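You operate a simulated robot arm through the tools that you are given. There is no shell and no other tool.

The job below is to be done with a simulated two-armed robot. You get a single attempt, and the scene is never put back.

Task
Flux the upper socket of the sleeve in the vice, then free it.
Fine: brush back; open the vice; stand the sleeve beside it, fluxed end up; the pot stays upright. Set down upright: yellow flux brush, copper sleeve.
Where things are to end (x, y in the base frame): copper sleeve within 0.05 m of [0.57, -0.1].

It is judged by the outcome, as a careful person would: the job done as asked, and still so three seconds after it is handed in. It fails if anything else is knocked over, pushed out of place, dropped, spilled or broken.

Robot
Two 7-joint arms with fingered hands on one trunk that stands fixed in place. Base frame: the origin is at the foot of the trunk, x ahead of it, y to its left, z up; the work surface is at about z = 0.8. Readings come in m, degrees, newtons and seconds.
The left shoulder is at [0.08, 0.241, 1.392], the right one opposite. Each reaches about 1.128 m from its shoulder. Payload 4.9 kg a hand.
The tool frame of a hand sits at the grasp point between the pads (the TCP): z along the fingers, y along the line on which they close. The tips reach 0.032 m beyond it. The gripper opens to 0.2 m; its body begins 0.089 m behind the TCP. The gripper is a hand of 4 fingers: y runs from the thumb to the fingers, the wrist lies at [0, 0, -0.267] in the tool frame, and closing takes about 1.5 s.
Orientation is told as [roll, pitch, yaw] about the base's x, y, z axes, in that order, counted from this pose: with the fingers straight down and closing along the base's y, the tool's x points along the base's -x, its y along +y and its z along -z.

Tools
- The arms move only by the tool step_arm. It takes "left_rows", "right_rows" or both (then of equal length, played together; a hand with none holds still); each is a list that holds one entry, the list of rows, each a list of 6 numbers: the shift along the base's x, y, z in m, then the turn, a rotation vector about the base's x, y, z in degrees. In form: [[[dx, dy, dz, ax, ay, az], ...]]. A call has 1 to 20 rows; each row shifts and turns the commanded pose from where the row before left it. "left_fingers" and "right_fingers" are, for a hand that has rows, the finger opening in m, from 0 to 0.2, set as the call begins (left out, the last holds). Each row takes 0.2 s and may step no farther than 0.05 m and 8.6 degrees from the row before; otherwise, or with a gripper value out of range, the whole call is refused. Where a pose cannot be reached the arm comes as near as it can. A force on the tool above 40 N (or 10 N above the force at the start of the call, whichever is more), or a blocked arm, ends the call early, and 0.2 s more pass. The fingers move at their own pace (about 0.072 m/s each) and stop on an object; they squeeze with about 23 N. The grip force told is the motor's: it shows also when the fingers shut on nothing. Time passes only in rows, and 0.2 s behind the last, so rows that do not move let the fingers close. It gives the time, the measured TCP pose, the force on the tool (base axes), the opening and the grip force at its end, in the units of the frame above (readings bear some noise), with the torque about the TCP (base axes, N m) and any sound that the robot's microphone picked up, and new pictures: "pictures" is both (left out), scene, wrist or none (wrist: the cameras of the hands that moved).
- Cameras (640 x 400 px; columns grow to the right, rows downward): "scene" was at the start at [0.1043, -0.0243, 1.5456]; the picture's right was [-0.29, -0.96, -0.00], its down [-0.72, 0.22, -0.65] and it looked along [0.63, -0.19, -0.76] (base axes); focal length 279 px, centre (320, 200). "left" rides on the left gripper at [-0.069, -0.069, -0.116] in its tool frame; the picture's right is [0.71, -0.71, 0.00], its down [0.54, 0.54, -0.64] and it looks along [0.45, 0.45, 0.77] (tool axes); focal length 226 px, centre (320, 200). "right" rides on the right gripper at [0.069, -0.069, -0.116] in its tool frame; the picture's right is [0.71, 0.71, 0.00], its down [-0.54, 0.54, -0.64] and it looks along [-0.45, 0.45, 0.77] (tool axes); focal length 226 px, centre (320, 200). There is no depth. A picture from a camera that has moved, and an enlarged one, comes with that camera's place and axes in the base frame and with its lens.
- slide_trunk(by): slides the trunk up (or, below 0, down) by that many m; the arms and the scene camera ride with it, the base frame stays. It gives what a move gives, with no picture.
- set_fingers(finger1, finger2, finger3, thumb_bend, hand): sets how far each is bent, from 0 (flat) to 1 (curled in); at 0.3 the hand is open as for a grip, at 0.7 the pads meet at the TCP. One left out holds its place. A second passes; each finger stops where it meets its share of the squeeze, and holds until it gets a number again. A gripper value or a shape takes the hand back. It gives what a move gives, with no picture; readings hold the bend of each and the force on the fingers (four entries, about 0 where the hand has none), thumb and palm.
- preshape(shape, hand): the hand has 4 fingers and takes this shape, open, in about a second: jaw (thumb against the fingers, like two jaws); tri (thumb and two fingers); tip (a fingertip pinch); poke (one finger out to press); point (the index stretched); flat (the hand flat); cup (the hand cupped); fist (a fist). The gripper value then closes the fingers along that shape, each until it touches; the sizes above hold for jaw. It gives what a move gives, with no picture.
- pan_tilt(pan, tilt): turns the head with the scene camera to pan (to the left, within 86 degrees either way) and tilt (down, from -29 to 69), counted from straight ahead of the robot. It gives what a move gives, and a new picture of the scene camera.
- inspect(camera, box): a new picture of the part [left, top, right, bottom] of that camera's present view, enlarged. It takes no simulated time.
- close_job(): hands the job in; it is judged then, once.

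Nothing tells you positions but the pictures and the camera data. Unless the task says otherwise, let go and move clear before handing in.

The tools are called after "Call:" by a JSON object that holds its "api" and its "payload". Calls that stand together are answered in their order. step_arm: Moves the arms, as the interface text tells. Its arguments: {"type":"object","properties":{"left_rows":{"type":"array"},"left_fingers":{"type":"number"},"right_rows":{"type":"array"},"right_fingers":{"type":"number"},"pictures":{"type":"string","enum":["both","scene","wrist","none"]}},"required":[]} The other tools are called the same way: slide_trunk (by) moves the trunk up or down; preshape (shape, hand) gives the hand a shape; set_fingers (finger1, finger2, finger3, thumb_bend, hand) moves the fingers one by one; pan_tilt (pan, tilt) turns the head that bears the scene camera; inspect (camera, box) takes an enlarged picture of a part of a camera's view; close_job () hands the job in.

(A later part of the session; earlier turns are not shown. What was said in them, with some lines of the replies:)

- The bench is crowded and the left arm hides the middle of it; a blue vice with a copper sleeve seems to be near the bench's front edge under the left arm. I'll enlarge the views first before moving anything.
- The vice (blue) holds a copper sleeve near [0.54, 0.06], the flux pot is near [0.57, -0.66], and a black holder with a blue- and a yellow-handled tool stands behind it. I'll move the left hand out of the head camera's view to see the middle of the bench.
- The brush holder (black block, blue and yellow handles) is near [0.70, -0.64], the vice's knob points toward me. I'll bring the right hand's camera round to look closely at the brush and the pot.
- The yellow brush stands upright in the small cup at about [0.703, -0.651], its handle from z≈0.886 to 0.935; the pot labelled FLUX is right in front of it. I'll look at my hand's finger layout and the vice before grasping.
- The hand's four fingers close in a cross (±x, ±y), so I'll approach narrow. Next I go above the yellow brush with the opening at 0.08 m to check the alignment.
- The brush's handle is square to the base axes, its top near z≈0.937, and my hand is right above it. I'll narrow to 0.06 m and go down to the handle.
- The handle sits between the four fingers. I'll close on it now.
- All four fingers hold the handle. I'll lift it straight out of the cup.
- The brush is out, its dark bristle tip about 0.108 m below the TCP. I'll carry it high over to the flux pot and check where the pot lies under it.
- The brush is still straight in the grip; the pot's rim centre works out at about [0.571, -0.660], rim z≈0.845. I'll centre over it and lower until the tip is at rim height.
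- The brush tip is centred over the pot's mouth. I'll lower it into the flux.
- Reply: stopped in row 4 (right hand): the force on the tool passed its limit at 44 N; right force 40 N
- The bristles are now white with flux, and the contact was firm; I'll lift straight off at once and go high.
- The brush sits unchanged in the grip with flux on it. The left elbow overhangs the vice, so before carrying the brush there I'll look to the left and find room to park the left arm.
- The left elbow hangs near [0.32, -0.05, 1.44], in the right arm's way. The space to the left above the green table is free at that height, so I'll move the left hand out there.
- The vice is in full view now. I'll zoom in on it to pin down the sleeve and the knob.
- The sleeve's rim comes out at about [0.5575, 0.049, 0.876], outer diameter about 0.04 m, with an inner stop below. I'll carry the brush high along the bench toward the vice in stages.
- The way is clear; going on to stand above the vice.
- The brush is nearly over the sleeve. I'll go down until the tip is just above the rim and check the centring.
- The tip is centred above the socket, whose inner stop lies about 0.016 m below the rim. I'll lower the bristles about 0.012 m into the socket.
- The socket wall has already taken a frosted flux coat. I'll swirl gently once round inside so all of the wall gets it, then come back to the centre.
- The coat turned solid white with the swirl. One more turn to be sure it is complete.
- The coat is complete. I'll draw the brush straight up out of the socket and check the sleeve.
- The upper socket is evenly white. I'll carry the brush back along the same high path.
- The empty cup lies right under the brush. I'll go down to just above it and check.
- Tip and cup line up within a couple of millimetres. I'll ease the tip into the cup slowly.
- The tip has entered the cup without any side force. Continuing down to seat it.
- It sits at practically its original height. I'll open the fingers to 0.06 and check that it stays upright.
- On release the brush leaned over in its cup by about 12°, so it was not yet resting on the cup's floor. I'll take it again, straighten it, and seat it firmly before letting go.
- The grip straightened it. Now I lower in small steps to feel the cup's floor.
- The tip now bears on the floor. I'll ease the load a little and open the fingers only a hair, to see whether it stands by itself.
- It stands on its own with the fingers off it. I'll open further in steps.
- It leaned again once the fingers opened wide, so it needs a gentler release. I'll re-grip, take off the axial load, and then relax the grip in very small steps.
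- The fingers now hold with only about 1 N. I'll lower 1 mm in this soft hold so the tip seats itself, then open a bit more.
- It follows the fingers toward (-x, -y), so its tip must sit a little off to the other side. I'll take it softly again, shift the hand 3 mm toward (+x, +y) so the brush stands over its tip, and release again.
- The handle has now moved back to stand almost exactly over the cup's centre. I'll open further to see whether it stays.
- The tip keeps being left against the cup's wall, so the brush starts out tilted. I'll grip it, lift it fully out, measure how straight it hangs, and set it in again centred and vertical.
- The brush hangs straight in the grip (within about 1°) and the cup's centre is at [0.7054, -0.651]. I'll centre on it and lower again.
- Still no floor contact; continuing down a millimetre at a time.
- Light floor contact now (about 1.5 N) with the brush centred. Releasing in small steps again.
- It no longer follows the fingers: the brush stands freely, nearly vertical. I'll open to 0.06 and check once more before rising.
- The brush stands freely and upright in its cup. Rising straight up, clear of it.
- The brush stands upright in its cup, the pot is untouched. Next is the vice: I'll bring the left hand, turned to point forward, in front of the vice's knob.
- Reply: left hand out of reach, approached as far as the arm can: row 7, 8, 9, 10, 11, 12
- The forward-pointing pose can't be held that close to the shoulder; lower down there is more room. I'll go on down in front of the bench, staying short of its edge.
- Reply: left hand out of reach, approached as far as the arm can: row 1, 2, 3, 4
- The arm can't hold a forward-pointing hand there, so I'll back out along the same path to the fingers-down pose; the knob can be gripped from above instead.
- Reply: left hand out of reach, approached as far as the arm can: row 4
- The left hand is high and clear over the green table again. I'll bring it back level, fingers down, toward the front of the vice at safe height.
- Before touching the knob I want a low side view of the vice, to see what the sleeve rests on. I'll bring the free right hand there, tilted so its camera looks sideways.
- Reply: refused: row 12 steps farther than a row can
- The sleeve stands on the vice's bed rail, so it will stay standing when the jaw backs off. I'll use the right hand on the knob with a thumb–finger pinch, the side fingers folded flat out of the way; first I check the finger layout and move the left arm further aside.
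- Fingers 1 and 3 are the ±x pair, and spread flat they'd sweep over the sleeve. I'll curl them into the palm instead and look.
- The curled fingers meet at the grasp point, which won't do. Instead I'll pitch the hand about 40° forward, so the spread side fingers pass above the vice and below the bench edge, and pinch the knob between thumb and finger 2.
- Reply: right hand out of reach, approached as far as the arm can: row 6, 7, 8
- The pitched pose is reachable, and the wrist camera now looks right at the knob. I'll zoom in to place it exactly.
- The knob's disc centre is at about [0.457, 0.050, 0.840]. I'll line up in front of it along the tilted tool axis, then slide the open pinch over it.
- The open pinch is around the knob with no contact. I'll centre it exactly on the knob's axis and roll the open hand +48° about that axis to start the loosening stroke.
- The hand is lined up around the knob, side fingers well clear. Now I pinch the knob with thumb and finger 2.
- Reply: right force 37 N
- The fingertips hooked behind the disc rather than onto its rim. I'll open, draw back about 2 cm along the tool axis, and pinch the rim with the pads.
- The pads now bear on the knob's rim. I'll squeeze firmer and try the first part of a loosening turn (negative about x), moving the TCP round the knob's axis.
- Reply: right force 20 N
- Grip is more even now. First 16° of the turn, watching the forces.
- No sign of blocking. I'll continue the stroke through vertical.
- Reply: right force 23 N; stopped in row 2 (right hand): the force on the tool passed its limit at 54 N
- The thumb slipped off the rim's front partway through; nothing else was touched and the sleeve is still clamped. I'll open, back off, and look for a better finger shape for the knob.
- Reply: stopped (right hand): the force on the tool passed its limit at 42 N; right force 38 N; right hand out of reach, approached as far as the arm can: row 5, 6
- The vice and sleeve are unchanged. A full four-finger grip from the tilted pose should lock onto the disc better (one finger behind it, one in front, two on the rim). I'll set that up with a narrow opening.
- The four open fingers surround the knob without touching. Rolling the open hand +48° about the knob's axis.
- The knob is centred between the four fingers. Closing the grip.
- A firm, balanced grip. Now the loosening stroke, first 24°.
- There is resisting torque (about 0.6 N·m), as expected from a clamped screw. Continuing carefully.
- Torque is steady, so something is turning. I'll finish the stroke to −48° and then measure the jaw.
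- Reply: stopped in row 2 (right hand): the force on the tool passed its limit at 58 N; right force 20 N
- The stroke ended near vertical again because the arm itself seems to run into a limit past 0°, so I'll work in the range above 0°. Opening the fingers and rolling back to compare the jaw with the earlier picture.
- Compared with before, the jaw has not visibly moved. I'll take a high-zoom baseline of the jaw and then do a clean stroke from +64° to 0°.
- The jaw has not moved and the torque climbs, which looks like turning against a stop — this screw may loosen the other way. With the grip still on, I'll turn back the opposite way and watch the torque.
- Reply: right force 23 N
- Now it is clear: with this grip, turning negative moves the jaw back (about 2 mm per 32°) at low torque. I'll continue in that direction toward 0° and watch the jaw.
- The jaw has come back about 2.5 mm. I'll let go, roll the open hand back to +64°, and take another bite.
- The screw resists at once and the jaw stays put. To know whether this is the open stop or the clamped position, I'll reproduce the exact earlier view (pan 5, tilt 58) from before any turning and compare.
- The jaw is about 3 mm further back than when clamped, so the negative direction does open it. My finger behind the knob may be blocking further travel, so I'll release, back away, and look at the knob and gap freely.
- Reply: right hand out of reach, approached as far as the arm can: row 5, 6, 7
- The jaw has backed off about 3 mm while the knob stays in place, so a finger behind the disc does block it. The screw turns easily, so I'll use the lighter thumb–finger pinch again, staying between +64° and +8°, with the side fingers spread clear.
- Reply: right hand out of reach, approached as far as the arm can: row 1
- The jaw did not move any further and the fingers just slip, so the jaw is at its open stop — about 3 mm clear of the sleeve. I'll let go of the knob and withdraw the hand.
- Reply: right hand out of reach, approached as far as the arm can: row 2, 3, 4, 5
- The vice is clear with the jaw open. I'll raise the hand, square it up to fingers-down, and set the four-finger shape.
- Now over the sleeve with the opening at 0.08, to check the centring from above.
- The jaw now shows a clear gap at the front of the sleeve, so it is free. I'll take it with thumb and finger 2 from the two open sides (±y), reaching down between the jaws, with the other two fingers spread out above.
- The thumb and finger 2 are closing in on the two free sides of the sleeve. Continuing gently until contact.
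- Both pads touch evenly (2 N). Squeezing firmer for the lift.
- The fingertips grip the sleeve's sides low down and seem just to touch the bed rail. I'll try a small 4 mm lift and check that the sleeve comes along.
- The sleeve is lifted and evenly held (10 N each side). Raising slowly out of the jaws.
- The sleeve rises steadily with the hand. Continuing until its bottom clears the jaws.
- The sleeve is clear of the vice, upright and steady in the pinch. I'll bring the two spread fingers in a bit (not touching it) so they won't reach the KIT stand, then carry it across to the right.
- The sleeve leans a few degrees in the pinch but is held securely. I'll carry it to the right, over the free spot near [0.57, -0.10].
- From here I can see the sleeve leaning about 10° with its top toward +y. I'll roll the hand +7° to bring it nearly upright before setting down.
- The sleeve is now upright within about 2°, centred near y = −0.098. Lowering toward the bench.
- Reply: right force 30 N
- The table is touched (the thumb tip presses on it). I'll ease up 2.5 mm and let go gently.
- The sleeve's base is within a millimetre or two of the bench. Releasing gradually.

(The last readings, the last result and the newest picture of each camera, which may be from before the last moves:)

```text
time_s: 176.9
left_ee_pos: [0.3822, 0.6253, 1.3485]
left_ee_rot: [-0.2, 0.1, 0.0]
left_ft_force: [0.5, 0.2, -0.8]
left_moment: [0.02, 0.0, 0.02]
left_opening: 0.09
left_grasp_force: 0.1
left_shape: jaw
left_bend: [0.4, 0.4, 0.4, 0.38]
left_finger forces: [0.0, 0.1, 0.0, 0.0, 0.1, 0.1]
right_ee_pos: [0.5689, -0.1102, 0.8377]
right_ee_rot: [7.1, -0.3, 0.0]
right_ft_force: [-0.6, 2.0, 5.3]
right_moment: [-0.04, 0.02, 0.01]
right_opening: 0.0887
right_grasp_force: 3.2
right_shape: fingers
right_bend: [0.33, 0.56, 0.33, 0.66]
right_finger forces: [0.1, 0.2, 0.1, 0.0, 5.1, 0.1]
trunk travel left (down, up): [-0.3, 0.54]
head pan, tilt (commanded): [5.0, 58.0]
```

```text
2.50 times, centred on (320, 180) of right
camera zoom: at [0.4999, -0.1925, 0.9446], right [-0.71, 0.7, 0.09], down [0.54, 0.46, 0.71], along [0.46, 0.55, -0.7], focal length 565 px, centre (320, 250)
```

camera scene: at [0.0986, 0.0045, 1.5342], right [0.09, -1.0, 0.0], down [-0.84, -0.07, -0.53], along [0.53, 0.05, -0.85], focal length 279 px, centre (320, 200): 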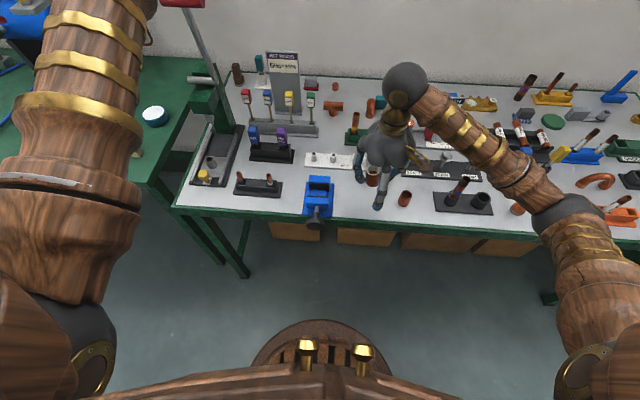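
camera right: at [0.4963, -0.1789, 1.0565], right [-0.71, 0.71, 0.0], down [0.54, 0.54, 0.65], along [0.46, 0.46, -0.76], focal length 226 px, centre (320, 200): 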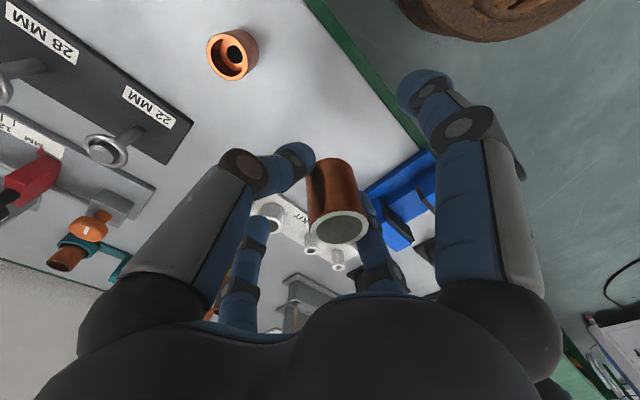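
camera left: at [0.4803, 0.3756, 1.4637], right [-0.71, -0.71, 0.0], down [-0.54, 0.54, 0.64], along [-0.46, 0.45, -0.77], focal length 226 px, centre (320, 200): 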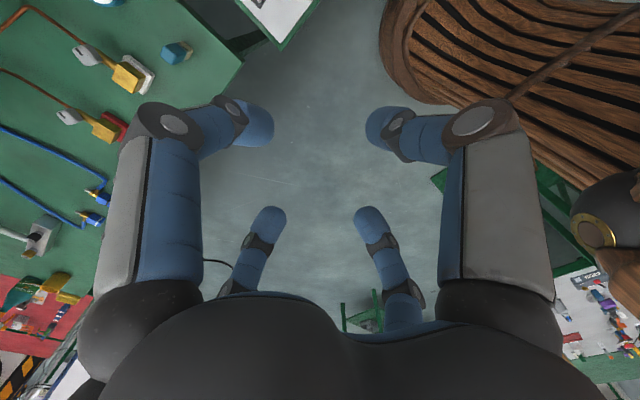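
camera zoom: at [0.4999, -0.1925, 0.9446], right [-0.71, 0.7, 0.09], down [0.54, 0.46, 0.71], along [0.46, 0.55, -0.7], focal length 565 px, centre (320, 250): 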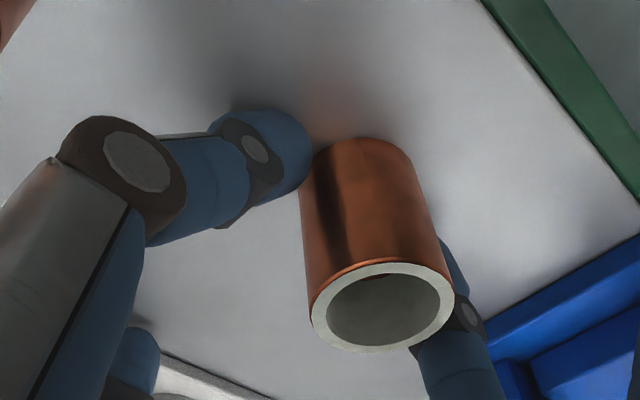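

The sleeve now stands vertical on the bench. Opening the fingers fully away from it.

Call:
{"api": "set_fingers", "payload": {"hand": "right", "finger2": 0.52, "thumb_bend": 0.58}}

Call:
{"api": "set_fingers", "payload": {"hand": "right", "finger2": 0.42, "thumb_bend": 0.45}}

Call:
{"api": "inspect", "payload": {"camera": "scene", "box": [350, 165, 420, 225]}}

Call:
{"api": "inspect", "payload": {"camera": "right", "box": [200, 80, 440, 260]}}

```text
time_s: 177.9
left_ee_pos: [0.3818, 0.6244, 1.3478]
left_ee_rot: [-0.2, 0.0, -0.1]
left_ft_force: [0.0, -0.8, -0.2]
left_moment: [0.0, -0.01, 0.06]
left_opening: 0.0902
left_grasp_force: 0.0
left_shape: jaw
left_bend: [0.4, 0.4, 0.4, 0.38]
left_finger forces: [0.0, 0.0, 0.0, 0.0, 0.0, 0.0]
right_ee_pos: [0.568, -0.111, 0.8383]
right_ee_rot: [7.1, -0.4, 0.1]
right_ft_force: [5.1, 3.0, 25.0]
right_moment: [-0.34, -0.19, 0.1]
right_opening: 0.0896
right_grasp_force: 12.0
right_shape: fingers
right_bend: [0.33, 0.52, 0.33, 0.62]
right_finger forces: [0.0, 0.1, 0.0, 0.0, 24.3, 0.0]
trunk travel left (down, up): [-0.3, 0.54]
head pan, tilt (commanded): [5.0, 58.0]
```

```text
time_s: 178.9
left_ee_pos: [0.3794, 0.626, 1.347]
left_ee_rot: [-0.2, 0.0, 0.0]
left_ft_force: [-0.4, -0.4, 0.4]
left_moment: [-0.01, -0.02, 0.01]
left_opening: 0.0899
left_grasp_force: 0.1
left_shape: jaw
left_bend: [0.4, 0.4, 0.4, 0.38]
left_finger forces: [0.1, 0.1, 0.1, 0.0, 0.0, 0.0]
right_ee_pos: [0.5673, -0.1087, 0.8386]
right_ee_rot: [7.2, -0.2, 0.0]
right_ft_force: [0.3, 7.6, 25.5]
right_moment: [-0.27, 0.0, -0.03]
right_opening: 0.0914
right_grasp_force: 12.8
right_shape: fingers
right_bend: [0.33, 0.42, 0.33, 0.57]
right_finger forces: [0.0, 0.1, 0.0, 0.0, 24.8, 0.0]
trunk travel left (down, up): [-0.3, 0.54]
head pan, tilt (commanded): [5.0, 58.0]
```

```text
6.67 times, centred on (385, 195) of scene
camera zoom: at [0.0962, 0.0063, 1.5344], right [0.09, -1.0, 0.0], down [-0.84, -0.07, -0.53], along [0.53, 0.05, -0.85], focal length 1860 px, centre (-113, 233)
```

zoom: 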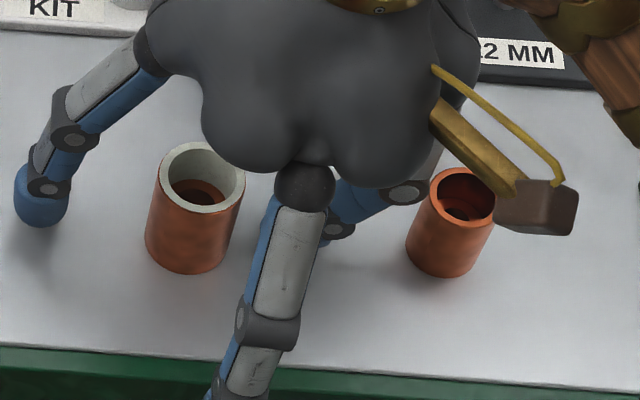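

```text
2.22 times, centred on (320, 170) of right
camera zoom: at [0.4986, -0.1916, 0.9455], right [-0.71, 0.7, 0.08], down [0.54, 0.46, 0.71], along [0.46, 0.55, -0.7], focal length 502 px, centre (320, 267)
```

zoom: 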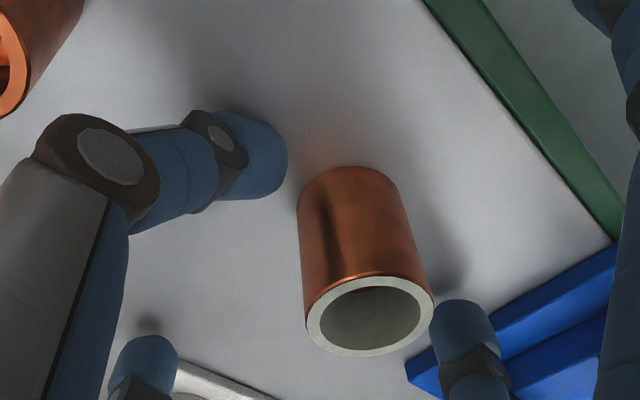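

The sleeve stands by itself; only the thumb tip presses on the bench. I'll rise straight up, slowly at first.

Call:
{"api": "step_arm", "payload": {"right_rows": [[[0, 0, 0.003, 0, 0, 0], [0, 0, 0.005, 0, 0, 0], [0, 0, 0, 0, 0, 0]]], "pictures": "none"}}

Call:
{"api": "inspect", "payload": {"camera": "right", "box": [200, 80, 440, 260]}}

Call:
{"api": "inspect", "payload": {"camera": "scene", "box": [350, 165, 420, 225]}}

```text
time_s: 179.7
left_ee_pos: [0.3798, 0.6252, 1.347]
left_ee_rot: [-0.1, 0.0, -0.1]
left_ft_force: [0.2, -0.3, 0.0]
left_moment: [-0.03, 0.01, -0.01]
left_opening: 0.0904
left_grasp_force: 0.1
left_shape: jaw
left_bend: [0.4, 0.4, 0.4, 0.38]
left_finger forces: [0.1, 0.1, 0.1, 0.0, 0.0, 0.1]
right_ee_pos: [0.5669, -0.1102, 0.8494]
right_ee_rot: [7.1, -0.2, -0.1]
right_ft_force: [1.3, 6.3, 20.9]
right_moment: [-0.7, 0.05, -0.02]
right_opening: 0.0994
right_grasp_force: 11.1
right_shape: fingers
right_bend: [0.33, 0.42, 0.33, 0.5]
right_finger forces: [0.0, 0.1, 0.1, 0.0, 21.2, 0.0]
trunk travel left (down, up): [-0.3, 0.54]
head pan, tilt (commanded): [5.0, 58.0]
```

```text
2.22 times, centred on (320, 170) of right
camera zoom: at [0.4982, -0.1922, 0.9541], right [-0.71, 0.7, 0.08], down [0.54, 0.46, 0.71], along [0.46, 0.55, -0.7], focal length 502 px, centre (320, 267)
```

zoom: 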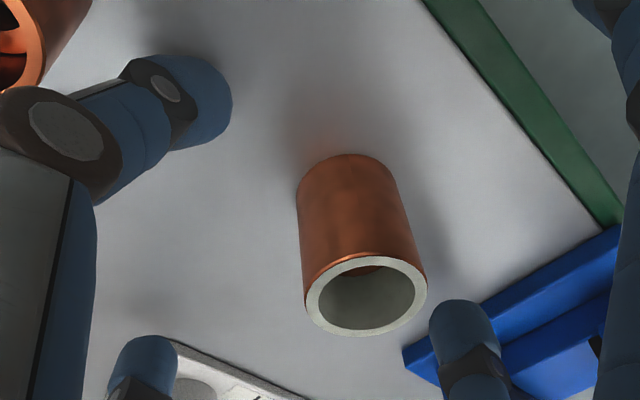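

```text
6.67 times, centred on (385, 195) of scene
camera zoom: at [0.0966, 0.0059, 1.5344], right [0.09, -1.0, 0.0], down [-0.84, -0.07, -0.53], along [0.53, 0.05, -0.85], focal length 1860 px, centre (-113, 233)
```

zoom: 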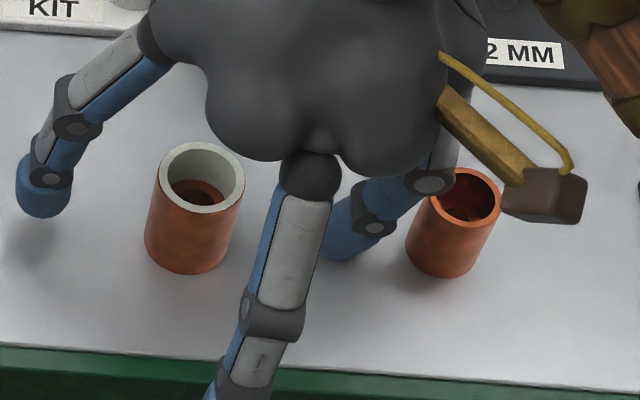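

The thumb's outer side is getting close to the other copper piece, so I'll bring it back in slightly before rising.

Call:
{"api": "set_fingers", "payload": {"hand": "right", "thumb_bend": 0.53}}

Call:
{"api": "step_arm", "payload": {"right_rows": [[[0, 0.002, 0.006, 0, 0, 0], [0, 0.002, 0.008, 0, 0, 0], [0, 0, 0, 0, 0, 0]]], "pictures": "none"}}

Call:
{"api": "inspect", "payload": {"camera": "right", "box": [200, 80, 440, 260]}}

Call:
{"api": "inspect", "payload": {"camera": "scene", "box": [350, 165, 420, 225]}}

```text
time_s: 180.7
left_ee_pos: [0.3787, 0.6227, 1.3492]
left_ee_rot: [-0.2, -0.1, -0.1]
left_ft_force: [0.3, 0.3, -0.6]
left_moment: [0.0, 0.02, 0.03]
left_opening: 0.0902
left_grasp_force: 0.0
left_shape: jaw
left_bend: [0.4, 0.4, 0.4, 0.38]
left_finger forces: [0.0, 0.0, 0.1, 0.1, 0.0, 0.0]
right_ee_pos: [0.5665, -0.1114, 0.8479]
right_ee_rot: [7.2, -0.3, -0.1]
right_ft_force: [1.9, -6.1, 35.1]
right_moment: [-1.93, -0.01, 0.12]
right_opening: 0.0984
right_grasp_force: 17.5
right_shape: fingers
right_bend: [0.33, 0.42, 0.33, 0.53]
right_finger forces: [0.0, 0.0, 0.0, 0.0, 34.2, 0.0]
trunk travel left (down, up): [-0.3, 0.54]
head pan, tilt (commanded): [5.0, 58.0]
```

```text
time_s: 181.5
left_ee_pos: [0.3833, 0.6241, 1.3479]
left_ee_rot: [-0.2, 0.0, -0.1]
left_ft_force: [0.2, 1.0, -0.5]
left_moment: [0.0, 0.01, 0.0]
left_opening: 0.0903
left_grasp_force: 0.0
left_shape: jaw
left_bend: [0.4, 0.4, 0.4, 0.38]
left_finger forces: [0.0, 0.1, 0.1, 0.0, 0.0, 0.0]
right_ee_pos: [0.5685, -0.107, 0.8605]
right_ee_rot: [7.2, -0.1, 0.0]
right_ft_force: [0.2, 0.4, 0.7]
right_moment: [0.0, 0.02, 0.0]
right_opening: 0.0996
right_grasp_force: 0.1
right_shape: fingers
right_bend: [0.33, 0.42, 0.33, 0.53]
right_finger forces: [0.0, 0.0, 0.0, 0.1, 0.0, 0.1]
trunk travel left (down, up): [-0.3, 0.54]
head pan, tilt (commanded): [5.0, 58.0]
```

```text
2.22 times, centred on (320, 170) of right
camera zoom: at [0.4997, -0.1891, 0.9667], right [-0.71, 0.7, 0.09], down [0.54, 0.46, 0.71], along [0.46, 0.55, -0.7], focal length 502 px, centre (320, 267)
```

zoom: 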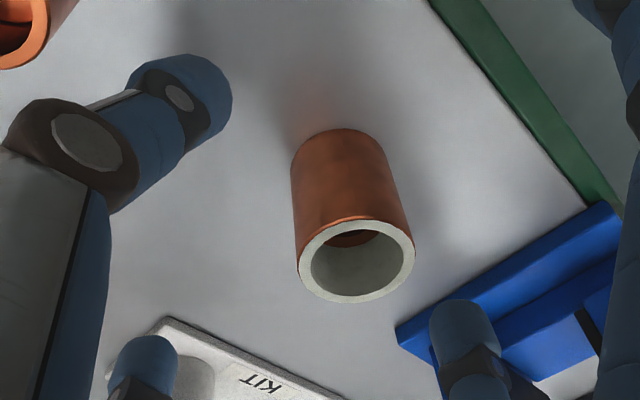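

```text
6.67 times, centred on (385, 195) of scene
camera zoom: at [0.0986, 0.0046, 1.5341], right [0.09, -1.0, 0.0], down [-0.84, -0.07, -0.53], along [0.53, 0.05, -0.85], focal length 1860 px, centre (-113, 233)
```

zoom: 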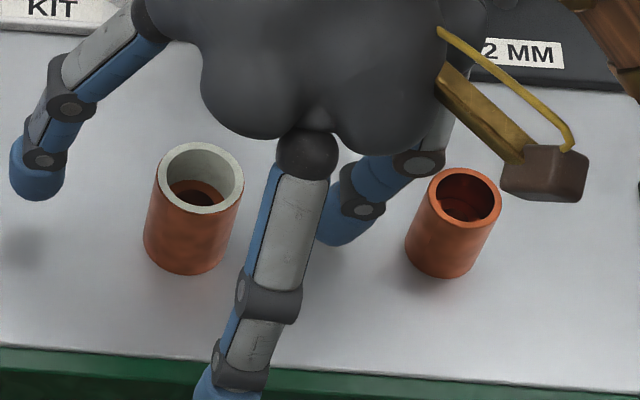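

Free of contact, and both copper pieces stand where they should. Rising clear now.

Call:
{"api": "step_arm", "payload": {"right_rows": [[[0, 0, 0.015, 0, 0, 0], [0, 0, 0.02, 0, 0, 0], [0, 0, 0.03, 0, 0, 0], [0, 0, 0.04, 0, 0, 0], [0, 0, 0.04, -3.5, 0, 0], [0, 0, 0.04, -3.5, 0, 0], [0, 0, 0, 0, 0, 0]]], "pictures": "both"}}

Call:
{"api": "inspect", "payload": {"camera": "scene", "box": [290, 150, 430, 250]}}

Call:
{"api": "inspect", "payload": {"camera": "right", "box": [240, 40, 400, 180]}}

```text
time_s: 183.1
left_ee_pos: [0.3822, 0.6234, 1.3482]
left_ee_rot: [-0.2, 0.0, -0.2]
left_ft_force: [0.1, -0.3, 0.3]
left_moment: [-0.02, 0.01, -0.04]
left_opening: 0.0901
left_grasp_force: 0.0
left_shape: jaw
left_bend: [0.4, 0.4, 0.4, 0.38]
left_finger forces: [0.0, 0.1, 0.0, 0.0, 0.0, 0.0]
right_ee_pos: [0.569, -0.1074, 1.0458]
right_ee_rot: [0.1, 0.0, -0.1]
right_ft_force: [-0.5, -0.9, 0.0]
right_moment: [-0.03, 0.03, 0.0]
right_opening: 0.1005
right_grasp_force: 0.1
right_shape: fingers
right_bend: [0.33, 0.42, 0.33, 0.53]
right_finger forces: [0.1, 0.1, 0.0, 0.1, 0.1, 0.1]
trunk travel left (down, up): [-0.3, 0.54]
head pan, tilt (commanded): [5.0, 58.0]
camera scene: at [0.0987, 0.0039, 1.5342], right [0.09, -1.0, 0.0], down [-0.84, -0.07, -0.53], along [0.53, 0.05, -0.85], focal length 279 px, centre (320, 200)
camera right: at [0.5005, -0.1763, 1.1623], right [-0.71, 0.71, 0.0], down [0.54, 0.54, 0.65], along [0.46, 0.46, -0.76], focal length 226 px, centre (320, 200)
```

scene: 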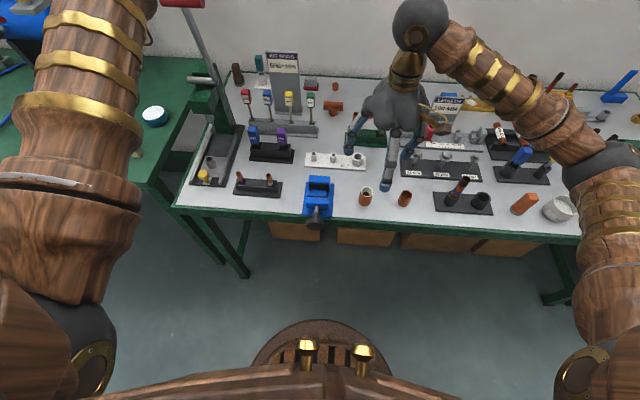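
right: 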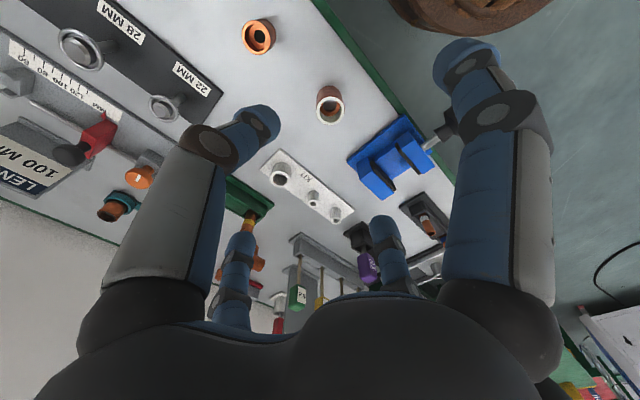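

```text
4.00 times, centred on (360, 200) of scene
camera zoom: at [0.0987, 0.0039, 1.5342], right [0.09, -1.0, 0.0], down [-0.84, -0.07, -0.53], along [0.53, 0.05, -0.85], focal length 1116 px, centre (160, 200)
```

zoom: 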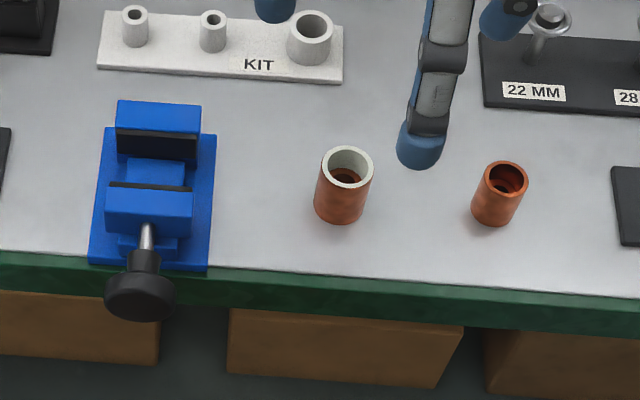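

```text
2.86 times, centred on (320, 110) of right
camera zoom: at [0.5005, -0.1763, 1.1623], right [-0.71, 0.71, 0.0], down [0.54, 0.54, 0.65], along [0.46, 0.46, -0.76], focal length 646 px, centre (320, 457)
```

zoom: 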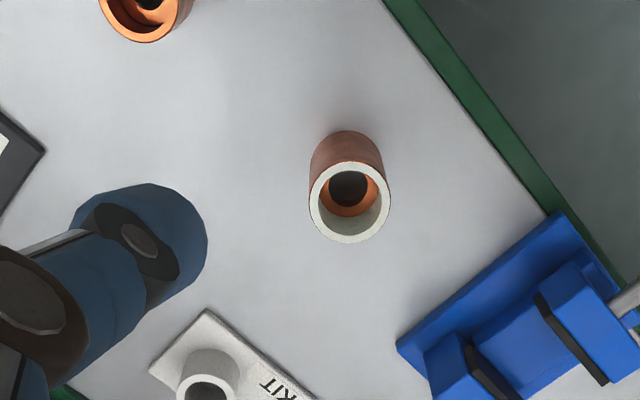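

The sleeve stands upright, fluxed end up, at about [0.566, −0.097], and the vice jaw is at its open stop. I'll withdraw the right hand to a high, clear pose and check the brush, pot and bench.

Call:
{"api": "step_arm", "payload": {"right_rows": [[[0, 0, 0.04, 0, 0, 0], [0, 0, 0.04, 0, 0, 0], [-0.01, -0.04, 0.02, 0, 0, 0], [-0.01, -0.04, 0.01, 0, 0, 0], [-0.01, -0.04, 0, 0, 0, 0], [-0.01, -0.04, 0, 0, 0, 0], [-0.01, -0.04, 0, 0, 0, 0], [-0.01, -0.04, 0, 0, 0, 0], [-0.01, -0.04, 0, 0, 0, 0], [-0.01, -0.04, 0, 0, 0, 0], [-0.01, -0.04, 0, 0, 0, 0]]], "pictures": "none"}}

Call:
{"api": "pan_tilt", "payload": {"pan": -20, "tilt": 48}}

Call:
{"api": "inspect", "payload": {"camera": "scene", "box": [340, 90, 560, 240]}}

Call:
{"api": "inspect", "payload": {"camera": "scene", "box": [140, 120, 380, 290]}}

```text
time_s: 185.5
left_ee_pos: [0.3794, 0.6236, 1.3496]
left_ee_rot: [0.0, 0.0, 0.1]
left_ft_force: [0.0, 0.7, 0.8]
left_moment: [0.0, -0.05, -0.02]
left_opening: 0.0901
left_grasp_force: 0.0
left_shape: jaw
left_bend: [0.4, 0.4, 0.4, 0.38]
left_finger forces: [0.0, 0.0, 0.0, 0.0, 0.0, 0.1]
right_ee_pos: [0.4814, -0.4645, 1.1576]
right_ee_rot: [0.2, -0.2, 0.1]
right_ft_force: [-0.2, 0.7, -0.5]
right_moment: [0.01, -0.04, 0.01]
right_opening: 0.1001
right_grasp_force: 0.1
right_shape: fingers
right_bend: [0.33, 0.42, 0.33, 0.53]
right_finger forces: [0.0, 0.0, 0.1, 0.1, 0.0, 0.1]
trunk travel left (down, up): [-0.3, 0.54]
head pan, tilt (commanded): [5.0, 58.0]
```

```text
time_s: 186.4
left_ee_pos: [0.381, 0.6245, 1.346]
left_ee_rot: [-0.1, 0.1, 0.0]
left_ft_force: [0.2, -0.2, 0.0]
left_moment: [0.03, 0.0, 0.05]
left_opening: 0.0901
left_grasp_force: 0.1
left_shape: jaw
left_bend: [0.4, 0.4, 0.4, 0.38]
left_finger forces: [0.0, 0.1, 0.0, 0.0, 0.0, 0.0]
right_ee_pos: [0.4828, -0.4634, 1.1562]
right_ee_rot: [0.0, -0.1, 0.0]
right_ft_force: [0.3, 0.6, -1.1]
right_moment: [0.01, -0.01, 0.04]
right_opening: 0.0997
right_grasp_force: 0.1
right_shape: fingers
right_bend: [0.33, 0.42, 0.33, 0.53]
right_finger forces: [0.0, 0.0, 0.1, 0.2, 0.0, 0.1]
trunk travel left (down, up): [-0.3, 0.54]
head pan, tilt (commanded): [-20.0, 48.0]
camera scene: at [0.1042, -0.0281, 1.5471], right [-0.34, -0.94, 0.0], down [-0.7, 0.25, -0.67], along [0.63, -0.23, -0.74], focal length 279 px, centre (320, 200)
```

scene: 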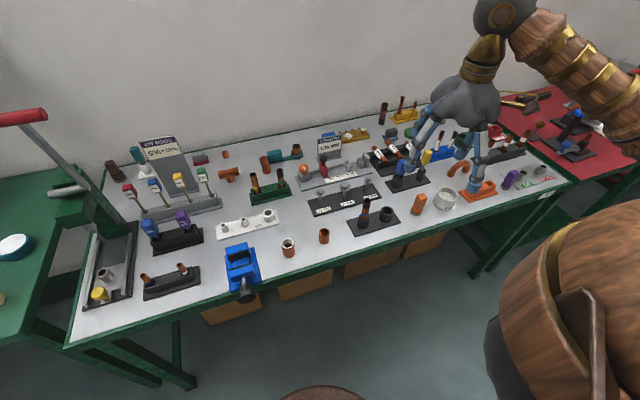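

```text
2.67 times, centred on (450, 165) of scene
camera zoom: at [0.1042, -0.0281, 1.5471], right [-0.34, -0.94, 0.0], down [-0.7, 0.25, -0.67], along [0.63, -0.23, -0.74], focal length 744 px, centre (-27, 293)
```

zoom: 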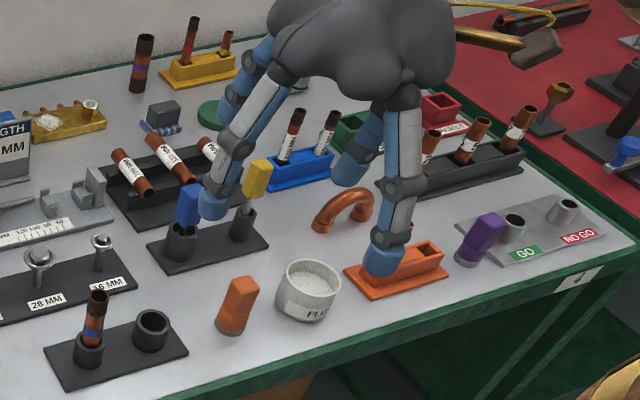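

```text
2.35 times, centred on (260, 205) of scene
camera zoom: at [0.1042, -0.0281, 1.5471], right [-0.34, -0.94, 0.0], down [-0.7, 0.25, -0.67], along [0.63, -0.23, -0.74], focal length 657 px, centre (461, 188)
```

zoom: 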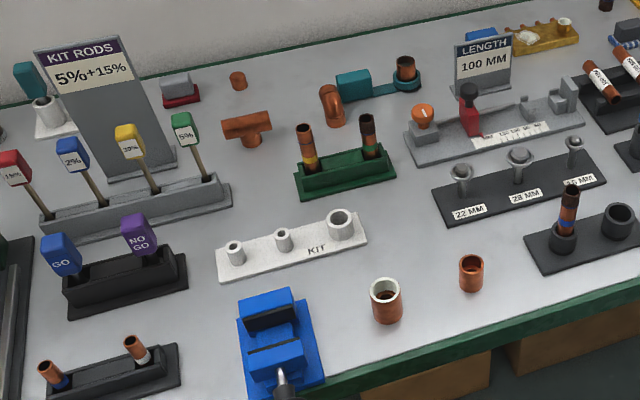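

Everything checks out: the sleeve stands upright by itself with its fluxed end up, the vice is open, and the yellow brush stands upright in its cup. The flux pot and everything else are in place, and both hands are clear. One last close look before handing in.

Call:
{"api": "inspect", "payload": {"camera": "scene", "box": [400, 135, 470, 215]}}

Call:
{"api": "inspect", "payload": {"camera": "scene", "box": [215, 220, 345, 310]}}

```text
5.00 times, centred on (435, 175) of scene
camera zoom: at [0.1042, -0.0281, 1.5471], right [-0.34, -0.94, 0.0], down [-0.7, 0.25, -0.67], along [0.63, -0.23, -0.74], focal length 1395 px, centre (-255, 325)
```

zoom: 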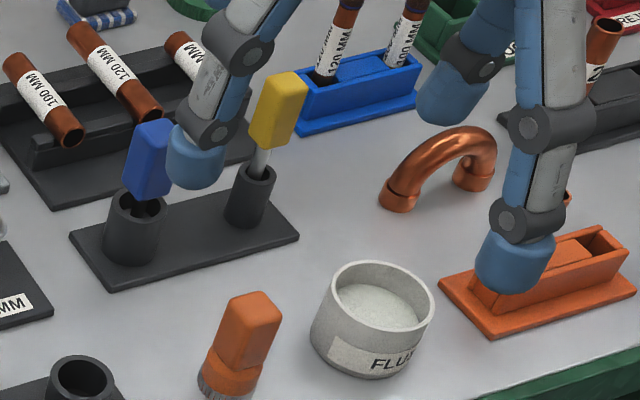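

```text
4.44 times, centred on (280, 265) of scene
camera zoom: at [0.1042, -0.0281, 1.5471], right [-0.34, -0.94, 0.0], down [-0.7, 0.25, -0.67], along [0.63, -0.23, -0.74], focal length 1240 px, centre (498, -89)
```

zoom: 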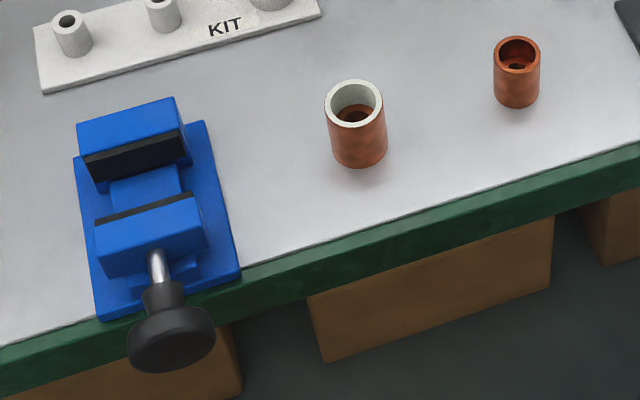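

The sleeve stands upright at its spot with the fluxed end up, and the brush is upright in its cup. The pot is upright, the vice is open, and both hands are clear, so I'm handing the job in.

Call:
{"api": "close_job", "payload": {}}

```text
The job is handed in.
```

I fluxed the sleeve's upper socket and freed it from the vice. The job is handed in; no result came back.

- **Socket:** the upper socket is evenly coated white all round.
- **Sleeve:** it stands upright beside the vice, fluxed end up, at about [0.566, -0.097]. That is well within 0.05 m of the target.
- **Brush:** the yellow brush is back in its cup and standing upright. It leaned about 12° on the first release, so I re-seated it, and it stayed upright from then on.
- **Vice:** the jaw is open about 3 mm. It would not turn any further, so I took that as its open stop, but I could not confirm how far the vice is meant to open.
- **Pot:** the flux pot is upright and in its place. I pressed the brush hard against the flux once, about 44 N, and lifted off straight away.
- **Everything else:** in the last pictures, nothing else looked moved or knocked over.
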